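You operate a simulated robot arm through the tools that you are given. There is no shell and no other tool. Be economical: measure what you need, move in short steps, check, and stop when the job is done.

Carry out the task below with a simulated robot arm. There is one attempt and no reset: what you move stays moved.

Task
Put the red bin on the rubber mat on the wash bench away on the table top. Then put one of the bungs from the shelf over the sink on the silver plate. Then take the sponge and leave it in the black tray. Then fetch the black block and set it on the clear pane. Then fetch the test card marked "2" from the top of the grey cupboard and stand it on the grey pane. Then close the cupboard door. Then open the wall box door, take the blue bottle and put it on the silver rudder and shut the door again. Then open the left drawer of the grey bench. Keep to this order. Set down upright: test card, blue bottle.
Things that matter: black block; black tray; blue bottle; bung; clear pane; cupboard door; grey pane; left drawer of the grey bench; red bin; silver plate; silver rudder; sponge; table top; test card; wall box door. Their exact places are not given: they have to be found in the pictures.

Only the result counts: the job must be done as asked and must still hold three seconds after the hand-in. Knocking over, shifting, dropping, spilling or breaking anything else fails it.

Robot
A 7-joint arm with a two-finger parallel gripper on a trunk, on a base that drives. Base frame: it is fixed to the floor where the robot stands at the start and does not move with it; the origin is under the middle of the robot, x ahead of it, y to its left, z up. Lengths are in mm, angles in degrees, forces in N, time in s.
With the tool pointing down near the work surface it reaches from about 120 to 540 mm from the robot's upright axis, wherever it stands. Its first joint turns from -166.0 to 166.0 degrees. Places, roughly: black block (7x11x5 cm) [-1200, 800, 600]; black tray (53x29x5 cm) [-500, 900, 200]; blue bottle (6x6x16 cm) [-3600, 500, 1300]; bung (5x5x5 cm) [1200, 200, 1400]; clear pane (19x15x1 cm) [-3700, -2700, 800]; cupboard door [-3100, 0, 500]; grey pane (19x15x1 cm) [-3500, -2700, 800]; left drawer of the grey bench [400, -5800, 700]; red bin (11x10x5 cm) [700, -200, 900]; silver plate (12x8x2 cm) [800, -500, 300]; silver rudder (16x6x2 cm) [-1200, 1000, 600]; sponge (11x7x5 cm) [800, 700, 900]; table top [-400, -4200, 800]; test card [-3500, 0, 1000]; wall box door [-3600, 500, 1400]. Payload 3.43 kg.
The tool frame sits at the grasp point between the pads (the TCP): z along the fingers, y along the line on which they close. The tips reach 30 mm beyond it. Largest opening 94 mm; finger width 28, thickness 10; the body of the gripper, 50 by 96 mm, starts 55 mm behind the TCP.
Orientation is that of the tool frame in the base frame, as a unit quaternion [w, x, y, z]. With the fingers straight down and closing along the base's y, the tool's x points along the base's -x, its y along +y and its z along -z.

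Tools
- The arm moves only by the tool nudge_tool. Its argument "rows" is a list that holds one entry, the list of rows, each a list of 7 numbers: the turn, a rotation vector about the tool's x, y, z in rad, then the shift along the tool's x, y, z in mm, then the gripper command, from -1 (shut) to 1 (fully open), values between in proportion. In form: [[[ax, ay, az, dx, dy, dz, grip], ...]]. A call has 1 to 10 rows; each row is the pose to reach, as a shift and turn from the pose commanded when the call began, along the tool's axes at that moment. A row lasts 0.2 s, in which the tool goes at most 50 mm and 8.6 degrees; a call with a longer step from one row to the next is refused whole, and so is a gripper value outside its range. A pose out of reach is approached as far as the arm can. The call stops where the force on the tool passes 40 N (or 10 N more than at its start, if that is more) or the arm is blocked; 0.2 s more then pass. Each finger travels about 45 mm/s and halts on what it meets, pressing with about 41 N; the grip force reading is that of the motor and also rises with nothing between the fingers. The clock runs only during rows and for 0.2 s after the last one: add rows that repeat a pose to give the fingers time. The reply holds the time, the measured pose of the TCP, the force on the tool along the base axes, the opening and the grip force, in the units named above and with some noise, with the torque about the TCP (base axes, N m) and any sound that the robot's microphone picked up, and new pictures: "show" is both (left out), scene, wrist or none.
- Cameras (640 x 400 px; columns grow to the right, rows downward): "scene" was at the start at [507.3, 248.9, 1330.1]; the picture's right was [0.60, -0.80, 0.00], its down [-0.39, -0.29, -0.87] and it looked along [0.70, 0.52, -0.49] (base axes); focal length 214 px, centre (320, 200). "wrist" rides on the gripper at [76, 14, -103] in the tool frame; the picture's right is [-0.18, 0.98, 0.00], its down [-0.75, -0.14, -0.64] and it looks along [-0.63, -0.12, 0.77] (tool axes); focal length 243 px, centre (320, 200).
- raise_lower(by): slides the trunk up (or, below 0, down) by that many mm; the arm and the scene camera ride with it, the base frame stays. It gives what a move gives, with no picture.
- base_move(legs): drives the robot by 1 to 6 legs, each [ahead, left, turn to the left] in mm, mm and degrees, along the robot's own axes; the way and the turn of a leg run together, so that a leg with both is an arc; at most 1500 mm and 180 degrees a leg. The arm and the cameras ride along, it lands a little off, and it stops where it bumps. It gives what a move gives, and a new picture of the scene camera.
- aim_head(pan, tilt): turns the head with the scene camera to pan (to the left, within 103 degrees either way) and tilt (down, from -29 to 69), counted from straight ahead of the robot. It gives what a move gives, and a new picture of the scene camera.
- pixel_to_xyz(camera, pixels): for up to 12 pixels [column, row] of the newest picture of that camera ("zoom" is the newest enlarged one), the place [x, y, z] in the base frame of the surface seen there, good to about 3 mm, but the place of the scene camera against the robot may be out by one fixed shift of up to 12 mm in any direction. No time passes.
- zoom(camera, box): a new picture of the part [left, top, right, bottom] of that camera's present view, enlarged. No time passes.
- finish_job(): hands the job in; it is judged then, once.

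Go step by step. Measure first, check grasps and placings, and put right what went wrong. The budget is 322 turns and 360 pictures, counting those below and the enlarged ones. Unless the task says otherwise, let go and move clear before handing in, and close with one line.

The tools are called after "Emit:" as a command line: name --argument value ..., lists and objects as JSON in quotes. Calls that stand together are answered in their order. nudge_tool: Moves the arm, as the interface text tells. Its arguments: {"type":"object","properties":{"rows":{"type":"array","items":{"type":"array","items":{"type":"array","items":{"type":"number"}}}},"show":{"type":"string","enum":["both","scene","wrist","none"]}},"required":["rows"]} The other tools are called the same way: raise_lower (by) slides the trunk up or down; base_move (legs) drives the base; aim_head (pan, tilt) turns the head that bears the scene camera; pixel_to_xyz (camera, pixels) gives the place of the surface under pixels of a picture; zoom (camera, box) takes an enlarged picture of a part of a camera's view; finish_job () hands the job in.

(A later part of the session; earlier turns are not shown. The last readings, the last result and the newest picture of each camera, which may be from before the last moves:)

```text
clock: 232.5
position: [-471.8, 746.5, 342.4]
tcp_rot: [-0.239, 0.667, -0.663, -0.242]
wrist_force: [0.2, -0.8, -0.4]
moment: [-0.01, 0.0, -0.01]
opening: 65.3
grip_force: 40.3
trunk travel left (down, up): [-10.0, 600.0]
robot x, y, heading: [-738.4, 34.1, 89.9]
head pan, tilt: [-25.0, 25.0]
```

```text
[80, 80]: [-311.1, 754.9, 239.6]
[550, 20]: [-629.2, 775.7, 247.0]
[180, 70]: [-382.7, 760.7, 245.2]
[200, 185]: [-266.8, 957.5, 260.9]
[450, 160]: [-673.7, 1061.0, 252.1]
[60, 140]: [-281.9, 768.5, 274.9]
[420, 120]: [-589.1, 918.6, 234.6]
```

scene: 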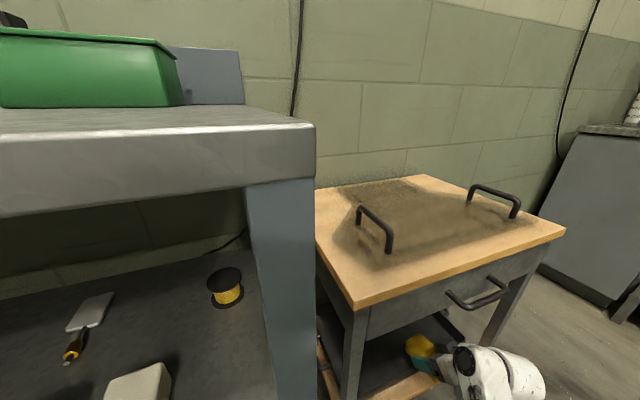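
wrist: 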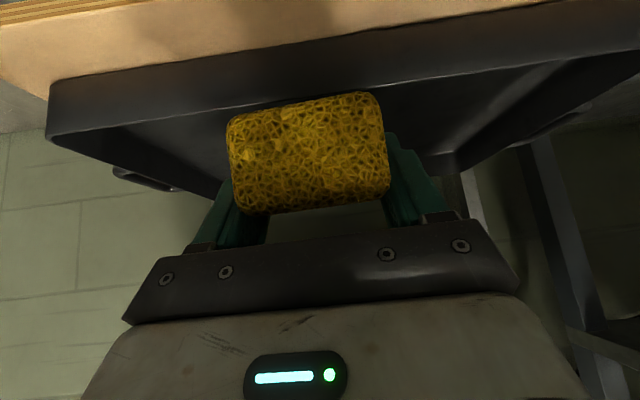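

The bench top (z 958, y≥655) is close to the head, so I'll extend with the arm rather than drive: 140 forward.

Emit:
nudge_tool --rows '[[[0, 0, 0, -27, 0, 22.5, -1], [0, 0, 0, -54, 0, 45, -1], [0, 0, 0, -80, 0, 67.5, -1], [0, 0, 0, -107, 0, 90, -1], [0, 0, 0, -107, 0, 90, -1]]]' --show "wrist"

```text
clock: 233.7
position: [-475.3, 886.2, 341.5]
tcp_rot: [-0.24, 0.668, -0.661, -0.242]
wrist_force: [0.4, 0.0, -0.1]
moment: [0.02, 0.01, 0.0]
opening: 65.4
grip_force: 41.2
trunk travel left (down, up): [-10.0, 600.0]
robot x, y, heading: [-734.7, 35.0, 89.9]
head pan, tilt: [-25.0, 25.0]
```

wrist: 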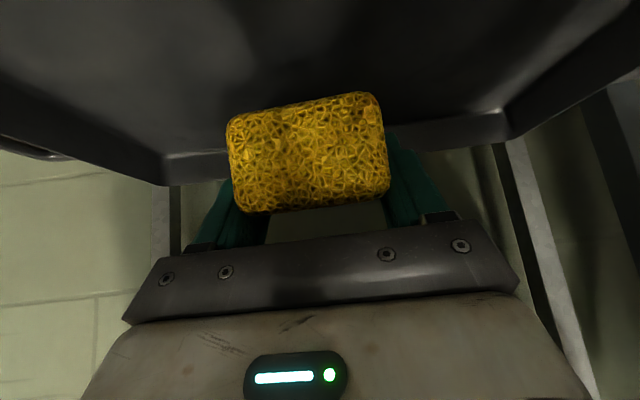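

The sponge is over the middle of the tray at (-475,886). I'll lower about 62.

Emit:
nudge_tool --rows '[[[0, 0, 0, 13, 0, 16, -1], [0, 0, 0, 26, 0, 31, -1], [0, 0, 0, 35, 0, 41, -1], [0, 0, 0, 40, 0, 47.5, -1], [0, 0, 0, 40, 0, 47.5, -1]]]' --show "wrist"

```text
clock: 234.9
position: [-474.2, 883.6, 281.9]
tcp_rot: [-0.239, 0.668, -0.662, -0.242]
wrist_force: [1.0, -1.0, -1.4]
moment: [0.03, 0.01, -0.01]
opening: 65.1
grip_force: 41.0
trunk travel left (down, up): [-10.0, 600.0]
robot x, y, heading: [-731.4, 34.5, 89.6]
head pan, tilt: [-25.0, 25.0]
```

wrist: 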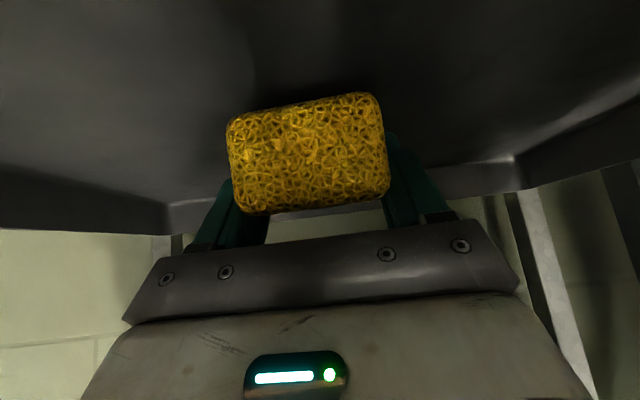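

I'll lower a little more until touch.

Emit:
nudge_tool --rows '[[[0, 0, 0, 2, 0, 2.5, -1], [0, 0, 0, 4, 0, 5, -1], [0, 0, 0, 6, 0, 7, -1], [0, 0, 0, 6, 0, 7, -1]]]' --show "none"

```text
clock: 235.9
position: [-472.7, 886.2, 273.8]
tcp_rot: [-0.241, 0.667, -0.662, -0.243]
wrist_force: [1.6, -2.2, 21.0]
moment: [1.22, 0.03, -0.07]
opening: 65.4
grip_force: 41.1
trunk travel left (down, up): [-10.0, 600.0]
robot x, y, heading: [-731.3, 35.6, 89.6]
head pan, tilt: [-25.0, 25.0]
```

Contact at 21 N. I'll open wide and draw back along the tool axis.

Emit:
nudge_tool --rows '[[[0, 0, 0, 0, 0, -1, 1], [0, 0, 0, 0, 0, -1, 1], [0, 0, 0, 0, 0, -1, 1], [0, 0, 0, 0, 0, -20, 1], [0, 0, 0, 0, 0, -45, 1], [0, 0, 0, 0, 0, -75, 1]]]' --show "wrist"

```text
clock: 237.3
position: [-475.7, 836.8, 328.1]
tcp_rot: [-0.239, 0.667, -0.663, -0.242]
wrist_force: [0.9, 0.1, -0.4]
moment: [0.02, 0.0, 0.02]
opening: 94.0
grip_force: 0.1
trunk travel left (down, up): [-10.0, 600.0]
robot x, y, heading: [-734.4, 38.0, 90.0]
head pan, tilt: [-25.0, 25.0]
```

wrist: 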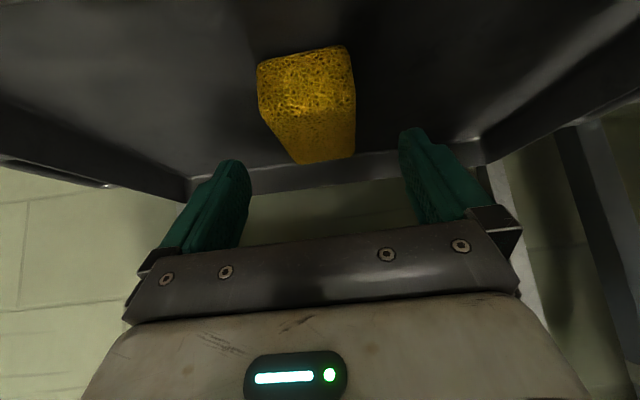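

The sponge lies in the tray. I'll back out and go left to face the shelf with the black block.

Emit:
base_move --legs '[[-450, 0, 0], [0, 270, 0]]'

Emit:
raise_lower --by 280

Emit:
aim_head --pan 0 --tilt 35

```text
clock: 241.6
position: [-741.3, 369.1, 329.1]
tcp_rot: [0.241, -0.663, 0.666, 0.24]
wrist_force: [0.7, 0.4, -0.3]
moment: [0.0, 0.04, 0.02]
opening: 93.8
grip_force: 0.1
trunk travel left (down, up): [-10.0, 600.0]
robot x, y, heading: [-1010.2, -424.3, 89.1]
head pan, tilt: [-25.0, 25.0]
```

scene: 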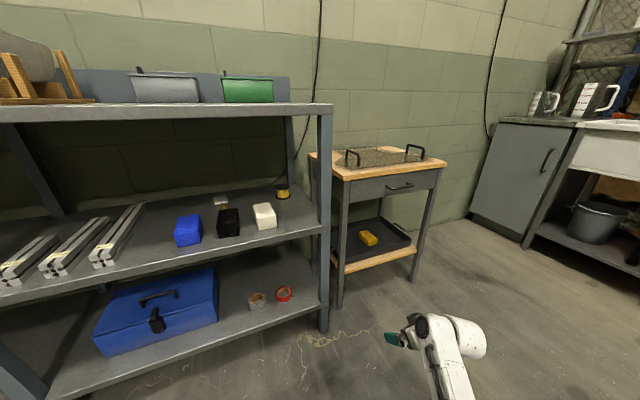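

```text
clock: 244.5
position: [-740.7, 369.2, 607.6]
tcp_rot: [0.24, -0.663, 0.667, 0.24]
wrist_force: [-0.6, 0.2, -0.7]
moment: [0.02, 0.01, 0.01]
opening: 94.0
grip_force: 0.0
trunk travel left (down, up): [-290.0, 320.0]
robot x, y, heading: [-1012.6, -426.2, 88.9]
head pan, tilt: [-25.0, 25.0]
```

```text
clock: 245.4
position: [-742.0, 370.5, 609.7]
tcp_rot: [0.24, -0.663, 0.666, 0.241]
wrist_force: [-0.2, -0.2, -0.2]
moment: [-0.01, 0.02, -0.01]
opening: 93.8
grip_force: 0.0
trunk travel left (down, up): [-290.0, 320.0]
robot x, y, heading: [-1010.2, -428.1, 89.1]
head pan, tilt: [0.0, 35.0]
```

scene: 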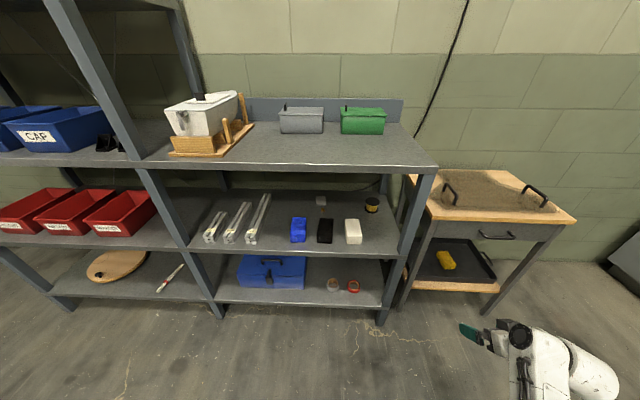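

I'll zoom in on the shelf items and measure the block and rudder.

Emit:
zoom --camera "scene" --box '[270, 170, 410, 270]'

Emit:
pixel_to_xyz --camera "zoom" --pixels '[[222, 230], [288, 230], [220, 300], [285, 300], [285, 335], [255, 265], [180, 250], [345, 240], [240, 140], [230, 180], [330, 370], [465, 165]]'

```text
4.00 times, centred on (340, 220) of scene
```

zoom: 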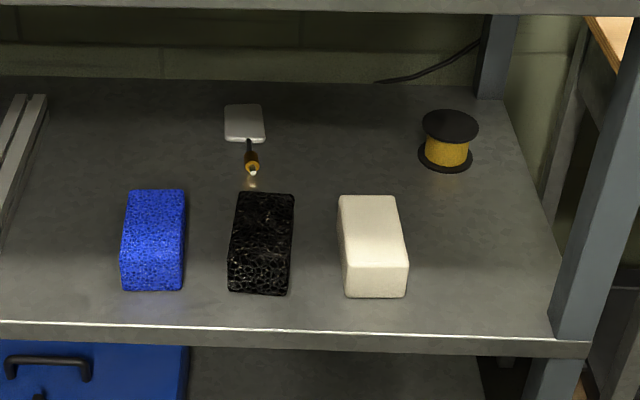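

```text
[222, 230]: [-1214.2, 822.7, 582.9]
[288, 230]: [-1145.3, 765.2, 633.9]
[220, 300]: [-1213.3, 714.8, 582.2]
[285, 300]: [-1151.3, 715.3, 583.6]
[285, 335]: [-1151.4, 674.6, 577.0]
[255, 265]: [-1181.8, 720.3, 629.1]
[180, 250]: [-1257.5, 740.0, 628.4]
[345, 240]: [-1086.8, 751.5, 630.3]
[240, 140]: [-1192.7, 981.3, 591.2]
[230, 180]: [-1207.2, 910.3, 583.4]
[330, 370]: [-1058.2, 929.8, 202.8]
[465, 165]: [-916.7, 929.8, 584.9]
```

Black block: x -1212 to -1148, y 718–815, z 583–632; gaps of about 45 to its neighbours. I'll move left to line up and raise a little.

Emit:
raise_lower --by 80

Emit:
base_move --legs '[[0, 440, 1], [170, 0, 0]]'

Emit:
nudge_tool --rows '[[[0, 0, 0, 0, 0, 0, 1]]]' --show "wrist"

```text
clock: 246.5
position: [-741.8, 369.8, 689.6]
tcp_rot: [0.241, -0.663, 0.667, 0.24]
wrist_force: [-0.5, -0.1, 0.1]
moment: [-0.01, -0.01, 0.03]
opening: 93.8
grip_force: 0.0
trunk travel left (down, up): [-370.0, 240.0]
robot x, y, heading: [-1012.0, -429.6, 89.0]
head pan, tilt: [0.0, 35.0]
```

```text
clock: 250.3
position: [-1194.9, 550.3, 690.2]
tcp_rot: [-0.239, 0.668, -0.662, -0.243]
wrist_force: [0.2, 0.8, 0.2]
moment: [0.0, 0.03, -0.03]
opening: 93.7
grip_force: 0.2
trunk travel left (down, up): [-370.0, 240.0]
robot x, y, heading: [-1452.8, -254.0, 90.1]
head pan, tilt: [0.0, 35.0]
```

scene: 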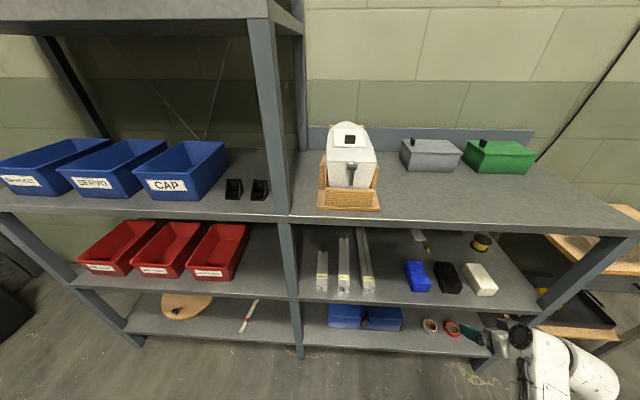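

```text
clock: 250.7
position: [-1195.4, 550.0, 688.5]
tcp_rot: [-0.239, 0.668, -0.661, -0.243]
wrist_force: [0.1, 0.2, 0.6]
moment: [-0.02, -0.02, 0.02]
opening: 94.0
grip_force: 0.0
trunk travel left (down, up): [-370.0, 240.0]
robot x, y, heading: [-1450.1, -250.9, 90.0]
head pan, tilt: [0.0, 35.0]
```

wrist: 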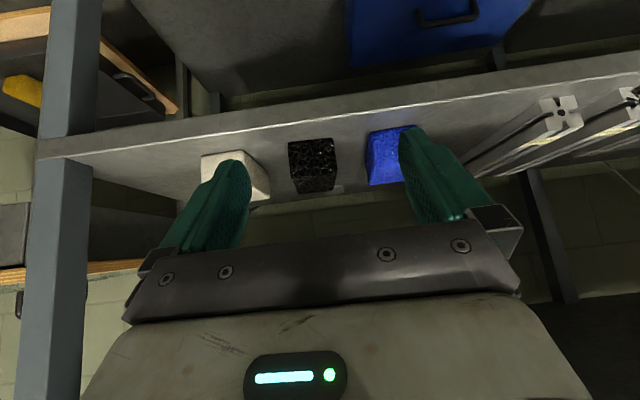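

The black block is at (313,165). I'll measure it and its neighbours with the wrist camera.

Emit:
pixel_to_xyz --camera "wrist" --pixels '[[291, 143], [332, 141], [297, 188], [334, 188], [313, 165], [368, 140], [370, 178], [250, 160], [268, 190], [310, 125], [336, 188]]'

Emit:
zoom --camera "wrist" --box '[190, 100, 430, 220]'

```text
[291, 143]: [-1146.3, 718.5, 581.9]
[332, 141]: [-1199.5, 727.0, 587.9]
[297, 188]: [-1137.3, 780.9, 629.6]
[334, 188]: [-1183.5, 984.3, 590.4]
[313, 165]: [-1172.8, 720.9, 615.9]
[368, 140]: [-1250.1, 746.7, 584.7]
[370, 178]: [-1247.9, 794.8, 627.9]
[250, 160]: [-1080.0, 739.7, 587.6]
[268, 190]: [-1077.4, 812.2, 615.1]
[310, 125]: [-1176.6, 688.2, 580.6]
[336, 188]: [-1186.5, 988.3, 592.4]
```

```text
2.67 times, centred on (310, 160) of wrist
```

zoom: 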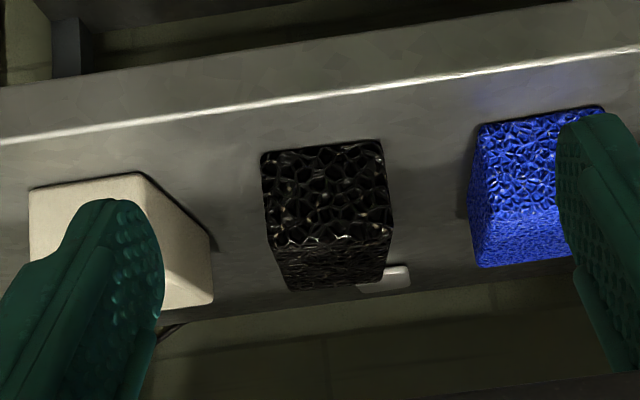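

The block is turned about 8.5° clockwise; its centre is near (-1166,771). I'll drive in over it.

Emit:
base_move --legs '[[195, -25, 0]]'

Emit:
nudge_tool --rows '[[[0.048, 0, 0.057, 0, 0, 0, 0.9], [0.095, 0, 0.113, 0, 0, 0, 0.9], [0.095, 0, 0.113, 0, 0, 0, 0.9]]]' --show "wrist"

```text
clock: 252.2
position: [-1171.7, 745.2, 688.8]
tcp_rot: [-0.239, 0.669, -0.661, -0.242]
wrist_force: [0.5, -0.6, -0.5]
moment: [0.0, -0.03, 0.0]
opening: 93.8
grip_force: 0.0
trunk travel left (down, up): [-370.0, 240.0]
robot x, y, heading: [-1428.9, -57.9, 89.8]
head pan, tilt: [0.0, 35.0]
```

scene: 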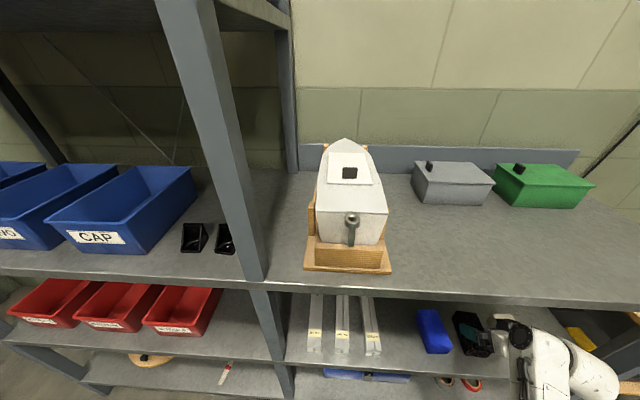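

```text
clock: 253.1
position: [-1171.6, 746.0, 690.6]
tcp_rot: [0.258, -0.617, 0.709, 0.224]
wrist_force: [0.1, 0.5, -0.5]
moment: [0.05, 0.04, 0.01]
opening: 89.1
grip_force: 0.0
trunk travel left (down, up): [-370.0, 240.0]
robot x, y, heading: [-1427.9, -56.8, 90.1]
head pan, tilt: [0.0, 35.0]
```

wrist: 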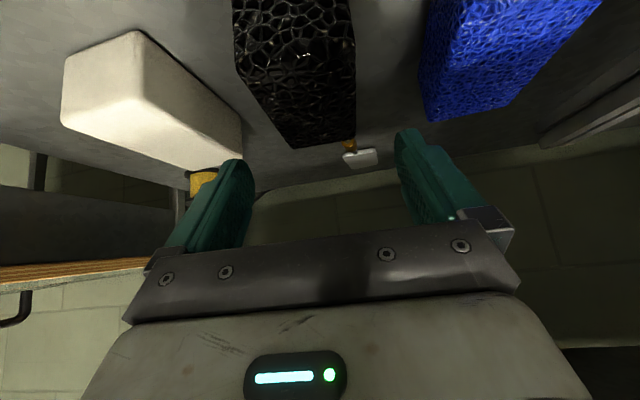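

I'll measure the block once more from here, checking its axis against the tool.

Emit:
pixel_to_xyz --camera "wrist" --pixels '[[283, 138], [352, 146], [237, 60], [355, 62], [295, 80], [240, 30], [354, 100], [260, 105], [245, 140], [423, 95]]'

```text
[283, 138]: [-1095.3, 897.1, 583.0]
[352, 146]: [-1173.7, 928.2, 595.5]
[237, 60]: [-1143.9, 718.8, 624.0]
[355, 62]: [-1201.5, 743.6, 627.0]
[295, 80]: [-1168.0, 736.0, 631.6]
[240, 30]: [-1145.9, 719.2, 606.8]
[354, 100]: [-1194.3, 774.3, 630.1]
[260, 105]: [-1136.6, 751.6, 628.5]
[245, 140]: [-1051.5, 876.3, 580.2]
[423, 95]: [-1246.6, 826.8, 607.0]
```

The block's yaw is 13°. I'll turn 4.5° more and descend around it to z≈614.

Emit:
nudge_tool --rows '[[[0.051, 0, 0.061, 0, -3.2, 8, 0.9], [0.051, 0, 0.061, 10, -3.2, 20, 0.9], [0.051, 0, 0.061, 20, -3.2, 36, 0.9], [0.051, 0, 0.061, 30, -3.2, 52, 0.9], [0.051, 0, 0.061, 39.2, -3.2, 66.3, 0.9], [0.051, 0, 0.061, 39.2, -3.2, 66.3, 0.9]]]' --show "both"

```text
clock: 254.4
position: [-1166.0, 758.6, 614.4]
tcp_rot: [0.265, -0.59, 0.732, 0.214]
wrist_force: [0.4, -0.3, 0.0]
moment: [0.0, 0.0, -0.01]
opening: 89.6
grip_force: 0.0
trunk travel left (down, up): [-370.0, 240.0]
robot x, y, heading: [-1426.5, -57.5, 90.2]
head pan, tilt: [0.0, 35.0]
```

scene: 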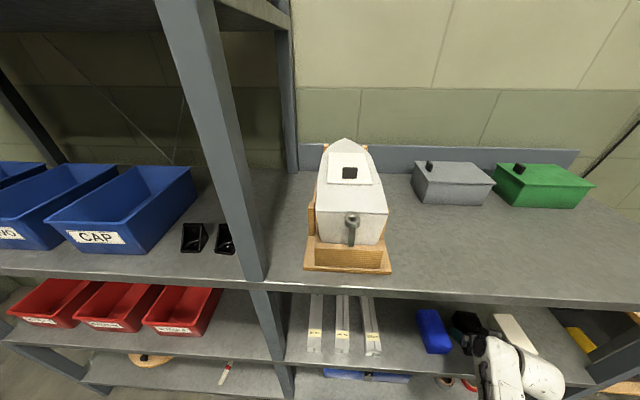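
wrist: 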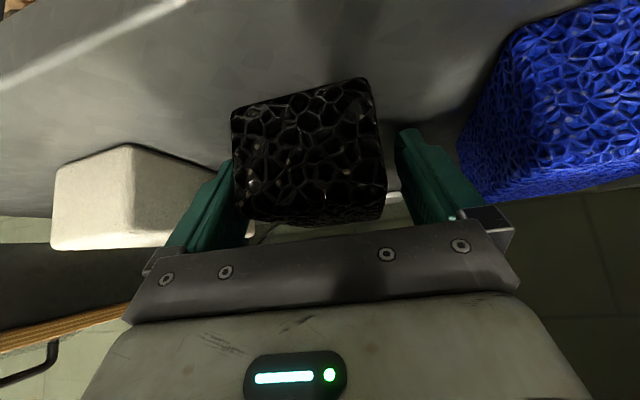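

The block lies between the fingers. I'll close and lift.

Emit:
nudge_tool --rows '[[[0, 0, 0, 0, 0, 0, -1], [0, 0, 0, 0, 0, 0, -1], [0, 0, 0, 0, 0, 0, -1], [0, 0, 0, 0, 0, 0, -1], [0, 0, 0, -13, 0, -15, -1], [0, 0, 0, -32, 0, -38, -1], [0, 0, 0, -51, 0, -61, -1], [0, 0, 0, -51, 0, -61, -1]]]' --show "wrist"

```text
clock: 256.2
position: [-1167.2, 758.8, 693.4]
tcp_rot: [0.266, -0.59, 0.732, 0.213]
wrist_force: [0.0, 0.6, -0.7]
moment: [-0.01, 0.01, 0.0]
opening: 65.4
grip_force: 40.9
trunk travel left (down, up): [-370.0, 240.0]
robot x, y, heading: [-1423.7, -56.0, 90.1]
head pan, tilt: [0.0, 35.0]
```

wrist: 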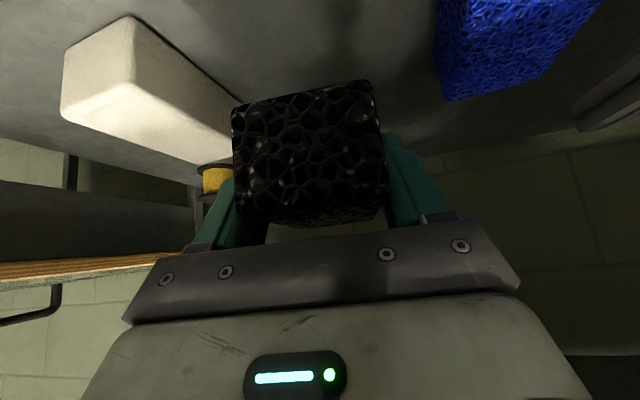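

The block is held. I'll back out, undo the yaw, turn left to face -x and look at the panes' table.

Emit:
base_move --legs '[[-550, 0, 0], [0, 0, 90]]'

Emit:
nudge_tool --rows '[[[-0.074, 0, -0.088, 0, 0, 0, -1], [-0.147, 0, -0.175, 0, 0, 0, -1], [-0.147, 0, -0.175, 0, 0, 0, -1]]]' --show "none"

Emit:
raise_lower --by 240

Emit:
aim_head --pan 25 --tilt 20

```text
clock: 263.1
position: [-2227.6, -303.0, 693.2]
tcp_rot: [-0.046, 0.932, -0.128, -0.337]
wrist_force: [0.3, 0.3, 0.4]
moment: [-0.01, 0.01, 0.0]
opening: 65.4
grip_force: 41.1
trunk travel left (down, up): [-370.0, 240.0]
robot x, y, heading: [-1429.0, -611.4, 176.7]
head pan, tilt: [0.0, 35.0]
```

scene: 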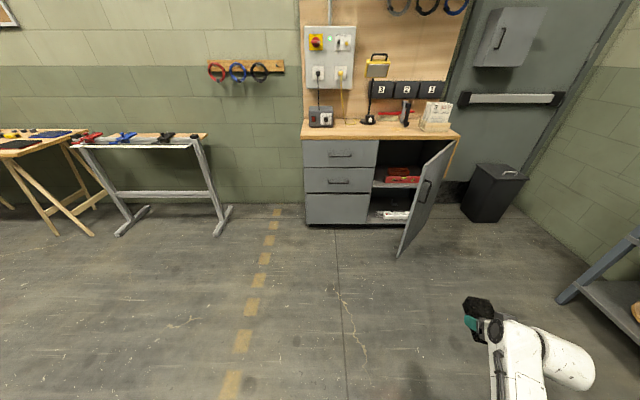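

```text
clock: 263.9
position: [-2226.7, -302.2, 692.7]
tcp_rot: [-0.007, 0.94, -0.022, -0.341]
wrist_force: [0.6, 0.2, -1.3]
moment: [-0.01, -0.01, 0.01]
opening: 65.2
grip_force: 40.5
trunk travel left (down, up): [-370.0, 240.0]
robot x, y, heading: [-1429.2, -611.7, 176.5]
head pan, tilt: [0.0, 35.0]
```

```text
clock: 266.4
position: [-2226.7, -302.2, 933.4]
tcp_rot: [-0.007, 0.94, -0.021, -0.34]
wrist_force: [1.0, 0.6, -0.4]
moment: [0.0, -0.01, -0.01]
opening: 65.1
grip_force: 41.1
trunk travel left (down, up): [-610.0, 0.0]
robot x, y, heading: [-1429.2, -615.7, 176.7]
head pan, tilt: [0.0, 35.0]
```

```text
clock: 267.3
position: [-2227.7, -302.0, 932.3]
tcp_rot: [-0.007, 0.94, -0.022, -0.341]
wrist_force: [0.7, 0.6, -1.3]
moment: [-0.03, -0.03, 0.0]
opening: 65.4
grip_force: 41.1
trunk travel left (down, up): [-610.0, 0.0]
robot x, y, heading: [-1425.5, -611.0, 176.6]
head pan, tilt: [25.0, 20.0]
```

scene: 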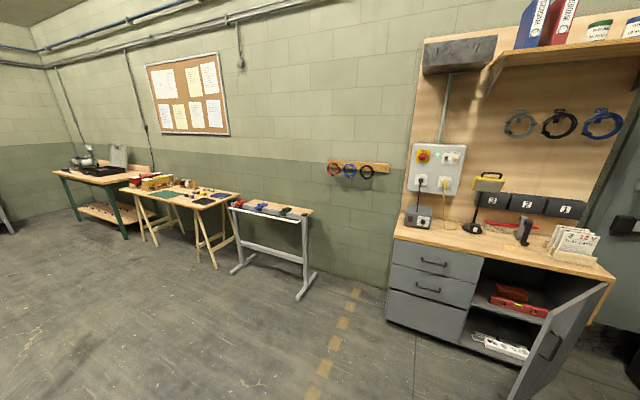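

This gives a good view of the cupboard with its open door and test cards (575,240). I'll measure the tables to find the panes.

Emit:
pixel_to_xyz --camera "scene" --pixels '[[270, 207], [210, 198], [180, 195], [100, 170], [240, 205], [300, 212], [575, 245], [560, 365], [395, 230], [300, 290]]'

Emit:
zoom --camera "scene" --box '[120, 160, 330, 290]'

Emit:
zoom --camera "scene" --box '[400, 150, 640, 400]'

```text
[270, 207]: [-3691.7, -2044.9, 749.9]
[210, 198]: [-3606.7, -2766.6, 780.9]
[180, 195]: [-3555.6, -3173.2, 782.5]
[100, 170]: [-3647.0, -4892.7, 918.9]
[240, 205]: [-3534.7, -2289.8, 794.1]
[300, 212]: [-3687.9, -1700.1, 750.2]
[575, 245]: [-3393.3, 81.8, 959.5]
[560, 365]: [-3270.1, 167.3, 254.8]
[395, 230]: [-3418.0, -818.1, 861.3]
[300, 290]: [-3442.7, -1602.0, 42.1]
```

```text
3.05 times, centred on (225, 225) of scene
```

zoom: 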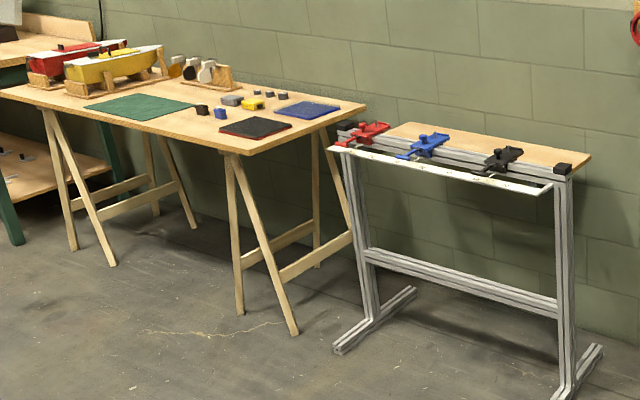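

```text
1.60 times, centred on (520, 275) of scene
```

zoom: 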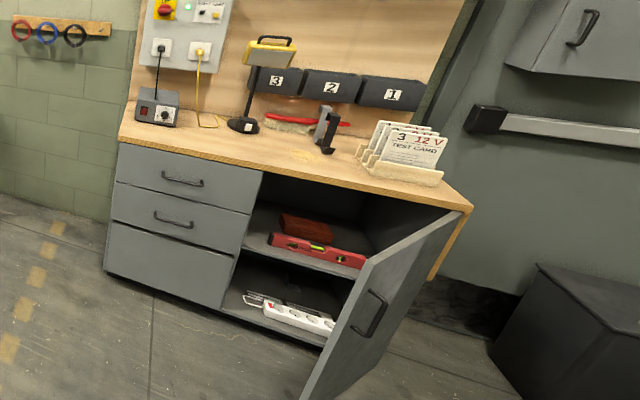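

Two dark pads lie near (-3500..-3700,-2700) on the trestle table. I'll drive closer to see the panes.

Emit:
base_move --legs '[[0, 1500, 3.4], [750, 300, 0]]'

Emit:
aim_head --pan 5 --tilt 35

```text
clock: 278.9
position: [-3018.2, -2250.9, 933.5]
tcp_rot: [0.01, 0.94, 0.027, -0.341]
wrist_force: [0.3, -0.1, 0.3]
moment: [-0.05, -0.01, -0.05]
opening: 65.1
grip_force: 40.5
trunk travel left (down, up): [-610.0, 0.0]
robot x, y, heading: [-2192.1, -2478.7, -177.7]
head pan, tilt: [25.0, 20.0]
```

scene: 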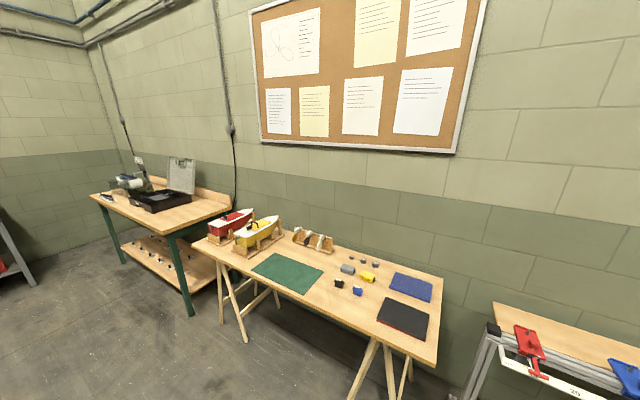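

```text
clock: 279.7
position: [-3018.6, -2249.8, 932.6]
tcp_rot: [0.01, 0.94, 0.026, -0.34]
wrist_force: [-0.8, 0.0, -0.4]
moment: [-0.02, -0.04, 0.0]
opening: 65.0
grip_force: 40.9
trunk travel left (down, up): [-610.0, 0.0]
robot x, y, heading: [-2189.1, -2477.8, -177.6]
head pan, tilt: [5.0, 35.0]
```

scene: 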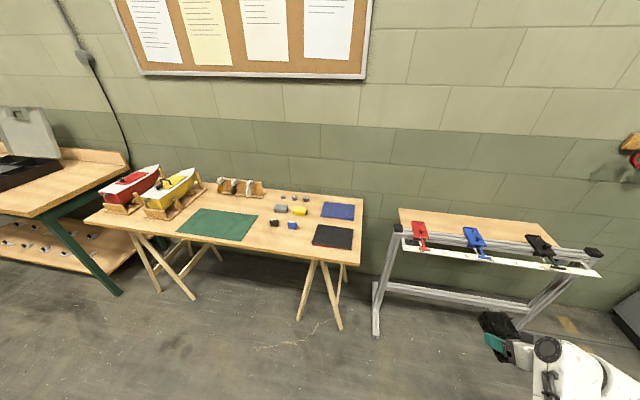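

Emit:
zoom --camera "scene" --box '[260, 180, 380, 270]'

Emit:
pixel_to_xyz --camera "zoom" --pixels '[[310, 280], [500, 320], [480, 365], [280, 345], [330, 110], [495, 120], [480, 215], [300, 190], [400, 160], [400, 310], [170, 230], [220, 120]]'

```text
4.44 times, centred on (320, 225) of scene
```

zoom: 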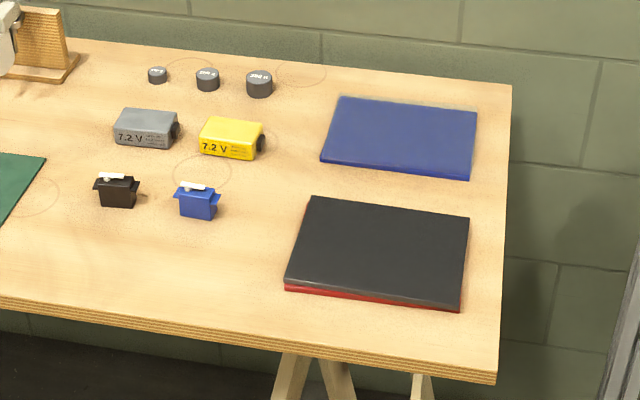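

```text
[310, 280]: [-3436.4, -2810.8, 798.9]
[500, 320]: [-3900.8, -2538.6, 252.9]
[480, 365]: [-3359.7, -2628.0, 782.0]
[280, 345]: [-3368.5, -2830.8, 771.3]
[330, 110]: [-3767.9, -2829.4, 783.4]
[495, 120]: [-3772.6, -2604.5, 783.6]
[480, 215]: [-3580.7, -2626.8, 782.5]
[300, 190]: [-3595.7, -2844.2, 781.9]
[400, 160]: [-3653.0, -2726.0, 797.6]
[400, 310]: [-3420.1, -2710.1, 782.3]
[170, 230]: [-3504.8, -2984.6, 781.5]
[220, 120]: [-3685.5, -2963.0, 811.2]
```

The far pad is centred near (-3690,-2725) and the near one near (-3500,-2720), top z≈797; by the given places, far is the clear pane and near the grey pane. I'll drive so the tool hovers near the far pane.

Emit:
base_move --legs '[[0, 510, -2.3], [560, 0, 0]]'

Emit:
nudge_tool --rows '[[[0, 0, 0, 0, 0, 0, -1]]]' --show "wrist"

```text
clock: 285.5
position: [-3562.7, -2751.6, 933.4]
tcp_rot: [0.008, 0.94, 0.02, -0.34]
wrist_force: [0.9, 0.3, -1.2]
moment: [-0.03, -0.01, 0.0]
opening: 65.4
grip_force: 41.2
trunk travel left (down, up): [-610.0, 0.0]
robot x, y, heading: [-2738.4, -2989.3, -178.2]
head pan, tilt: [5.0, 35.0]
```

scene: 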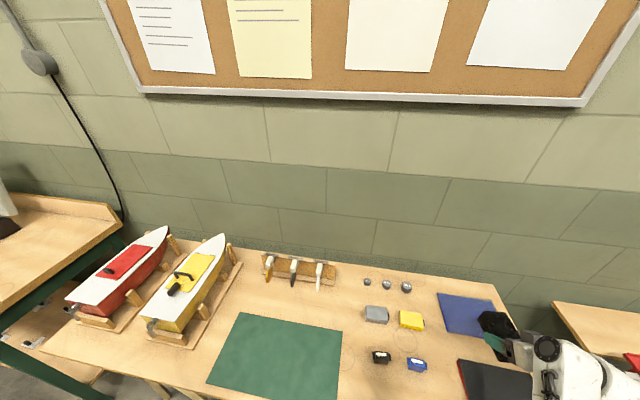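

```text
clock: 285.9
position: [-3563.8, -2752.8, 932.4]
tcp_rot: [0.008, 0.94, 0.021, -0.34]
wrist_force: [-0.1, 0.5, -0.4]
moment: [-0.02, -0.02, -0.01]
opening: 65.2
grip_force: 41.1
trunk travel left (down, up): [-610.0, 0.0]
robot x, y, heading: [-2742.2, -2990.8, -178.4]
head pan, tilt: [5.0, 35.0]
```

wrist: 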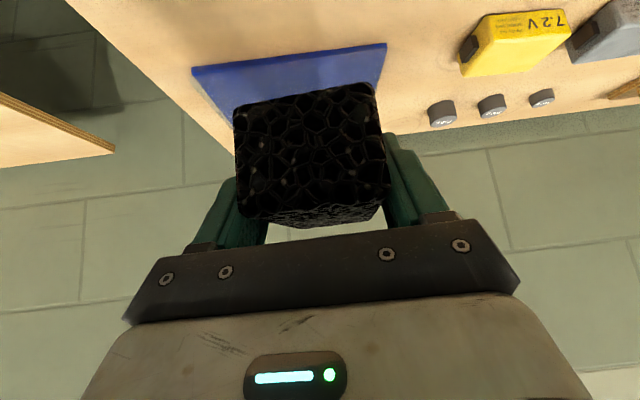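

The blue-topped pad is visible behind the block. I'll measure its corners.

Emit:
pixel_to_xyz --camera "wrist" --pixels '[[196, 75], [384, 50], [225, 120], [378, 80], [300, 75], [260, 90], [340, 70]]'

Emit:
zoom --camera "scene" --box '[340, 260, 600, 400]'

Emit:
pixel_to_xyz --camera "zoom" --pixels '[[238, 85], [290, 80], [260, 155], [290, 260], [292, 300], [400, 300], [430, 330], [180, 165], [245, 90], [275, 178]]'

```text
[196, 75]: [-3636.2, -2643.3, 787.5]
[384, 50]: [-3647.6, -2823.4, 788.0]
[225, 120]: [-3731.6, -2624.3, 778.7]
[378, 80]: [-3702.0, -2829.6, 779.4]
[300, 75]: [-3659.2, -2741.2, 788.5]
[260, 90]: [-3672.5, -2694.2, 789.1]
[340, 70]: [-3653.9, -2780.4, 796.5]
```

```text
2.46 times, centred on (470, 330) of scene
```

zoom: 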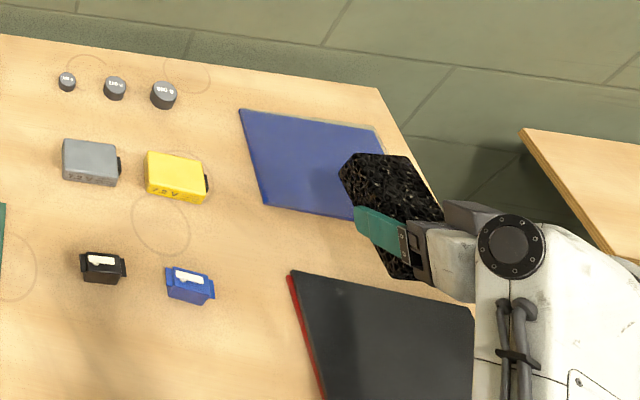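

```text
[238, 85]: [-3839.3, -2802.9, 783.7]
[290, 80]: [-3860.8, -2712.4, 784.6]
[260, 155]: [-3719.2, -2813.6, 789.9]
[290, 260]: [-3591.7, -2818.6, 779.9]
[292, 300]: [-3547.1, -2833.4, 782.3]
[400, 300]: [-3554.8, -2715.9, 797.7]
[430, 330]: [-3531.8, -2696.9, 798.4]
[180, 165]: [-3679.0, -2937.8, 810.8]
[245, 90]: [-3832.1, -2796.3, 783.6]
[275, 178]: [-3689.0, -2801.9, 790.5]
```

Far pane: near edge x≈-3642, y -2643 to -2823, top z≈789, so its centre is about (-3716,-2730). I'll drive 135 ahead and 22 right.

Emit:
base_move --legs '[[137, -25, -1]]'

Emit:
raise_lower --by -85

Emit:
nudge_tool --rows '[[[0, 0, 0, 0, 0, 0, -1]]]' --show "wrist"

```text
clock: 287.2
position: [-3701.8, -2717.9, 932.8]
tcp_rot: [0.005, 0.94, 0.013, -0.34]
wrist_force: [0.0, -0.5, -0.2]
moment: [-0.03, -0.03, -0.01]
opening: 65.1
grip_force: 40.6
trunk travel left (down, up): [-610.0, 0.0]
robot x, y, heading: [-2882.4, -2967.7, -179.2]
head pan, tilt: [5.0, 35.0]
```

scene: 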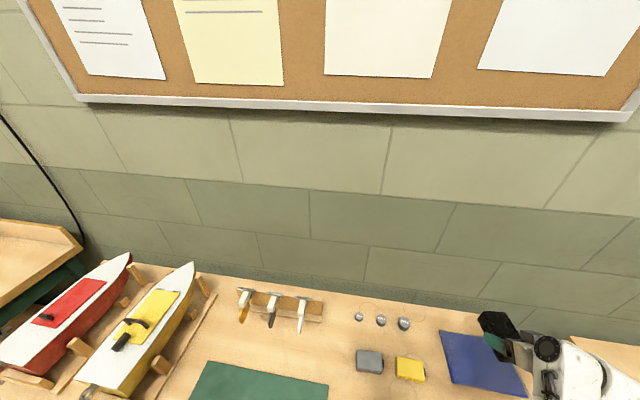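

```text
clock: 288.4
position: [-3702.3, -2718.9, 848.3]
tcp_rot: [0.006, 0.94, 0.013, -0.34]
wrist_force: [1.0, -0.5, -0.2]
moment: [-0.02, -0.01, -0.03]
opening: 65.1
grip_force: 40.9
trunk travel left (down, up): [-525.0, 85.0]
robot x, y, heading: [-2882.8, -2970.9, -178.9]
head pan, tilt: [5.0, 35.0]
```

```text
clock: 288.8
position: [-3701.9, -2717.5, 848.4]
tcp_rot: [0.005, 0.94, 0.012, -0.341]
wrist_force: [0.2, 0.4, -0.1]
moment: [-0.01, 0.0, -0.04]
opening: 65.1
grip_force: 40.5
trunk travel left (down, up): [-525.0, 85.0]
robot x, y, heading: [-2884.3, -2969.6, -179.3]
head pan, tilt: [5.0, 35.0]
```

wrist: 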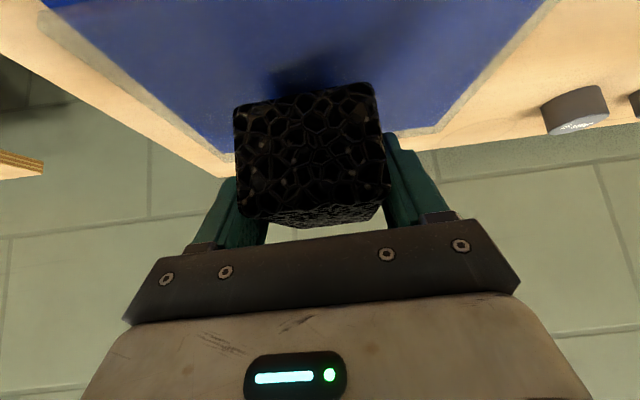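

I'll verify the far edge, then lower.

Emit:
pixel_to_xyz --camera "wrist" --pixels '[[228, 150], [430, 130], [420, 120], [130, 80], [500, 60], [220, 120], [400, 125]]'

```text
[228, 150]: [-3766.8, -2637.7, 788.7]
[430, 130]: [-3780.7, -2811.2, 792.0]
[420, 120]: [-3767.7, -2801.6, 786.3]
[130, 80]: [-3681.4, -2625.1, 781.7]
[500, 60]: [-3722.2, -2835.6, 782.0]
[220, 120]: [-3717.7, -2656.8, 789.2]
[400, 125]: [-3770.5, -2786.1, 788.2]
```

The pane spans x -3640 to -3783, and the block's centre is about (-3714,-2718), well inside. I'll lower 28.

Emit:
nudge_tool --rows '[[[0, 0, 0, 7, 6, 8, -1], [0, 0, 0, 13, 6, 15, -1], [0, 0, 0, 17, 6, 20, -1], [0, 0, 0, 19, 6, 22.5, -1], [0, 0, 0, 19, 6, 22.5, -1]]]' --show "none"

```text
clock: 289.7
position: [-3705.0, -2722.7, 829.7]
tcp_rot: [0.002, 0.937, 0.013, -0.348]
wrist_force: [0.0, 0.9, 12.8]
moment: [-0.12, -0.44, 0.04]
opening: 65.0
grip_force: 40.7
trunk travel left (down, up): [-525.0, 85.0]
robot x, y, heading: [-2884.6, -2969.1, -178.8]
head pan, tilt: [5.0, 35.0]
stopped in row 4: the force on the tool passed its limit at 45 N (the readings are from after the stop); the commanded pose is now the measured one
```

Contact at z≈830, consistent with a pane top near 797. I'll ease, open and draw back.

Emit:
nudge_tool --rows '[[[0, 0, 0, 0, 0, -1, -1], [0, 0, 0, 0, 0, -1, 0.7], [0, 0, 0, 0, 0, -1, 0.7], [0, 0, 0, 0, 0, -1, 0.7], [0, 0, 0, 0, 0, -20, 0.7], [0, 0, 0, 0, 0, -50, 0.7], [0, 0, 0, 0, 0, -90, 0.7], [0, 0, 0, 0, 0, -130, 0.7]]]' --show "both"

```text
clock: 291.5
position: [-3616.8, -2719.6, 926.3]
tcp_rot: [0.003, 0.938, 0.013, -0.346]
wrist_force: [0.8, -0.6, -0.4]
moment: [-0.01, -0.02, -0.01]
opening: 80.1
grip_force: 0.1
trunk travel left (down, up): [-525.0, 85.0]
robot x, y, heading: [-2883.9, -2970.4, -179.2]
head pan, tilt: [5.0, 35.0]
```

scene: 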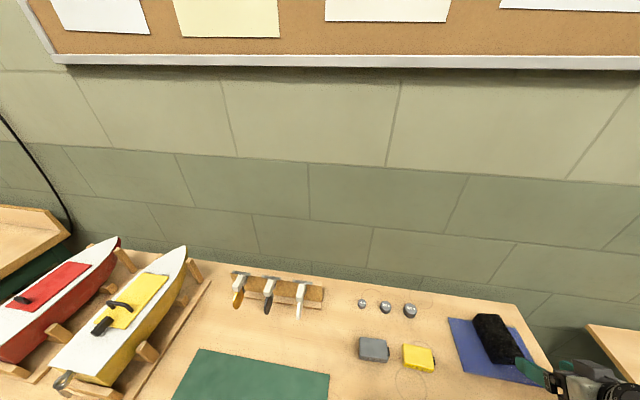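
wrist: 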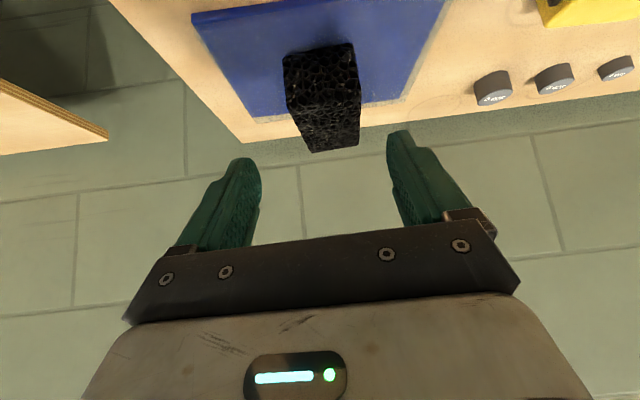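

The block lies on the pane. I'll zoom in to be sure which pane is clear and which is grey.

Emit:
zoom --camera "wrist" --box '[160, 0, 480, 180]'

Emit:
base_move --legs '[[-250, 0, 0]]'

Emit:
aim_head --pan -30 --tilt 40

Emit:
nudge_tool --rows '[[[0, 0, 0, 0, 0, 0, 0.7]]]' --show "wrist"

```text
2.00 times, centred on (320, 90) of wrist
```

zoom: 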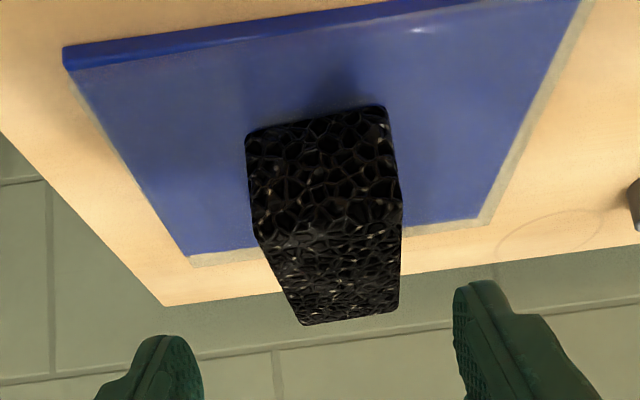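

```text
clock: 293.3
position: [-3365.0, -2714.4, 925.0]
tcp_rot: [0.003, 0.938, 0.013, -0.346]
wrist_force: [-0.2, 0.1, -0.3]
moment: [0.01, -0.05, 0.0]
opening: 79.7
grip_force: 0.0
trunk travel left (down, up): [-525.0, 85.0]
robot x, y, heading: [-2626.5, -2962.3, -179.2]
head pan, tilt: [5.0, 35.0]
```

scene: 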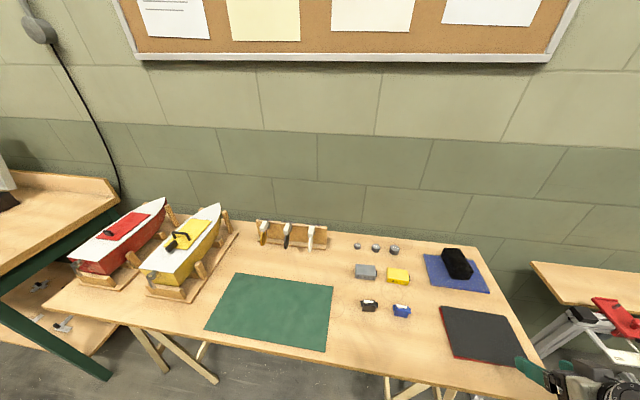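

```text
clock: 294.3
position: [-3364.6, -2716.0, 926.7]
tcp_rot: [0.003, 0.938, 0.013, -0.347]
wrist_force: [0.2, 0.5, -0.8]
moment: [0.03, 0.04, -0.01]
opening: 80.1
grip_force: 0.1
trunk travel left (down, up): [-525.0, 85.0]
robot x, y, heading: [-2629.0, -2966.1, -179.4]
head pan, tilt: [-30.0, 40.0]
```

scene: 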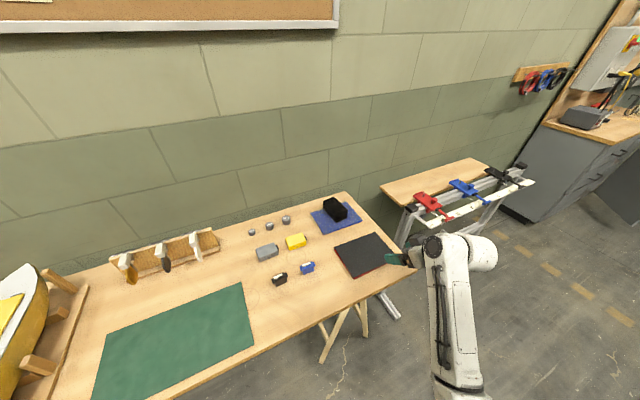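

```text
clock: 294.7
position: [-3365.0, -2715.5, 927.2]
tcp_rot: [0.003, 0.938, 0.013, -0.346]
wrist_force: [-0.8, -0.5, -0.1]
moment: [-0.01, -0.03, 0.03]
opening: 79.9
grip_force: 0.1
trunk travel left (down, up): [-525.0, 85.0]
robot x, y, heading: [-2630.2, -2966.2, -179.1]
head pan, tilt: [-30.0, 40.0]
```

wrist: 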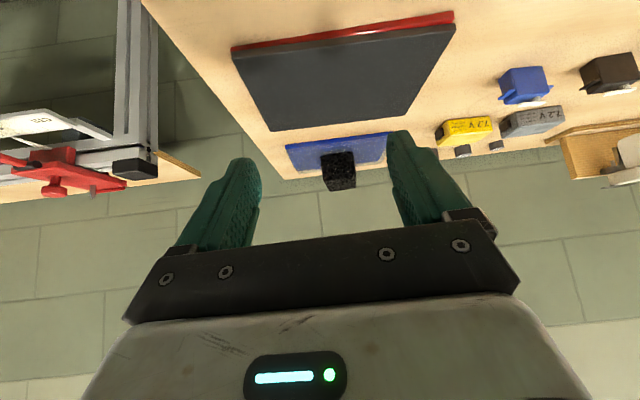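

The far one is the clear pane (film-backed), the near one dark grey. I'll record the grey pane's corners now.

Emit:
pixel_to_xyz --camera "wrist" --pixels '[[236, 55], [450, 25], [402, 115], [272, 127], [340, 85], [340, 182], [350, 155]]'

Emit:
aim_head --pan -75 --tilt 15

```text
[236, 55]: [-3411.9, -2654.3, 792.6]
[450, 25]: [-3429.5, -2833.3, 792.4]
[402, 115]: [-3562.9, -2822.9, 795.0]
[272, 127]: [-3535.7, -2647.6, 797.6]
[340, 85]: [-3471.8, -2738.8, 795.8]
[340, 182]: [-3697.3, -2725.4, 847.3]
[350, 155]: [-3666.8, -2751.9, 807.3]
```

```text
clock: 295.9
position: [-3364.4, -2715.1, 926.6]
tcp_rot: [0.003, 0.938, 0.012, -0.345]
wrist_force: [0.2, -0.5, -0.7]
moment: [-0.02, -0.02, 0.04]
opening: 79.9
grip_force: 0.1
trunk travel left (down, up): [-525.0, 85.0]
robot x, y, heading: [-2630.1, -2966.6, -179.5]
head pan, tilt: [-75.0, 15.0]
```

scene: 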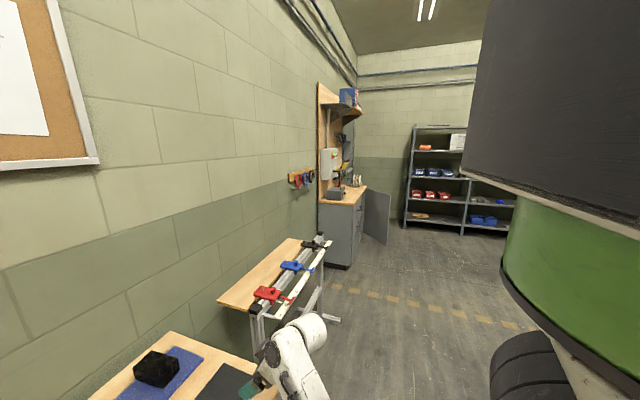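

Grey pane: x -3412 to -3563, y -2650 to -2830, centre (-3487,-2740). Next I'll back off and move along to the cupboard.

Emit:
base_move --legs '[[-450, 0, 0], [0, -1500, 0], [0, -1150, 0]]'

Emit:
aim_head --pan -5 --tilt 25

```text
clock: 310.7
position: [-2920.1, -139.6, 926.8]
tcp_rot: [0.001, 0.938, 0.012, -0.346]
wrist_force: [-1.2, -0.6, 0.2]
moment: [0.03, 0.03, -0.02]
opening: 79.8
grip_force: 0.1
trunk travel left (down, up): [-525.0, 85.0]
robot x, y, heading: [-2187.2, -391.3, -179.4]
head pan, tilt: [-75.0, 15.0]
```

scene: 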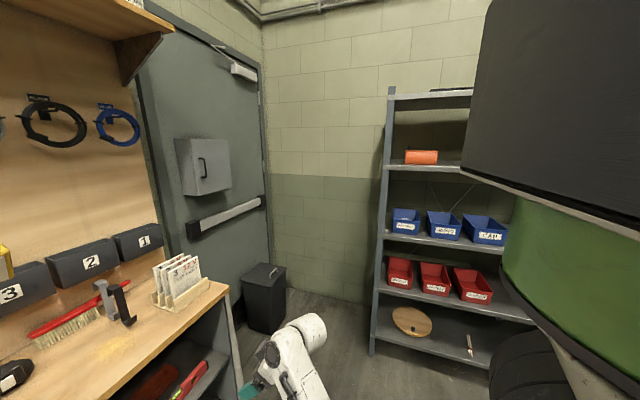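

```text
clock: 312.1
position: [-2921.5, -138.7, 927.1]
tcp_rot: [0.001, 0.938, 0.011, -0.345]
wrist_force: [1.4, -0.2, 0.2]
moment: [0.0, -0.01, 0.02]
opening: 79.9
grip_force: 0.1
trunk travel left (down, up): [-525.0, 85.0]
robot x, y, heading: [-2190.5, -388.2, -179.0]
head pan, tilt: [-5.0, 25.0]
```

scene: 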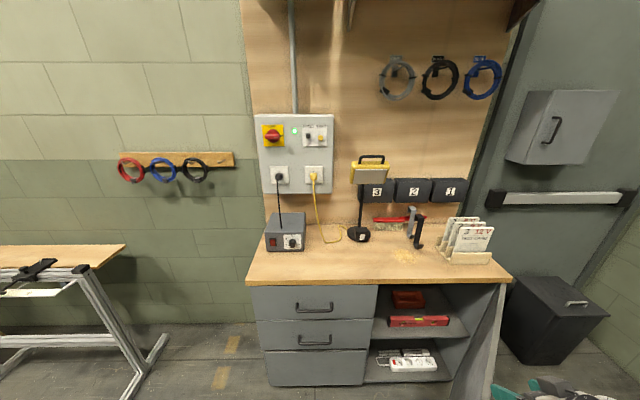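

The cards stand in a rack at (468,240); I'll zoom in and measure.

Emit:
zoom --camera "scene" --box '[400, 190, 540, 290]'

Emit:
pixel_to_xyz --camera "zoom" --pixels '[[280, 180], [280, 260], [230, 130], [260, 125], [205, 255], [400, 300], [230, 290], [510, 350], [320, 305], [90, 230], [195, 180], [340, 140]]'

```text
4.00 times, centred on (470, 240) of scene
```

zoom: 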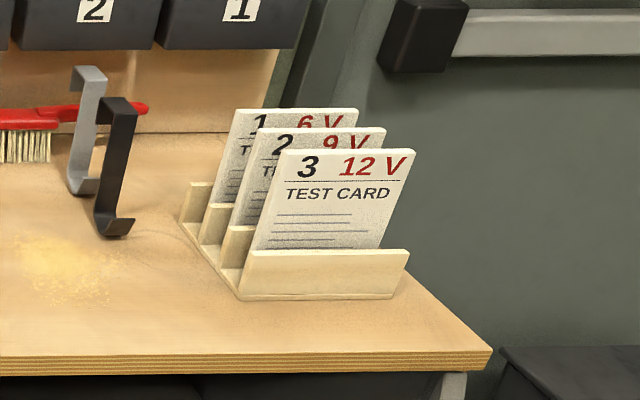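

```text
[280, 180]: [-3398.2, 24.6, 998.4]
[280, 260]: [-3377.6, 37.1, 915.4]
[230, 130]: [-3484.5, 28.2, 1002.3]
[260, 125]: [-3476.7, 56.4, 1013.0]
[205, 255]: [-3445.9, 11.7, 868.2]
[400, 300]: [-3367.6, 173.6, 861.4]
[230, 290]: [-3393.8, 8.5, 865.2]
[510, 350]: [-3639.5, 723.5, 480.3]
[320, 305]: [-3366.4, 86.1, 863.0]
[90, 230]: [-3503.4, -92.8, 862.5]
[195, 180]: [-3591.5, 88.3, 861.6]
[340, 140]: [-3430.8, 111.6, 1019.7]
```

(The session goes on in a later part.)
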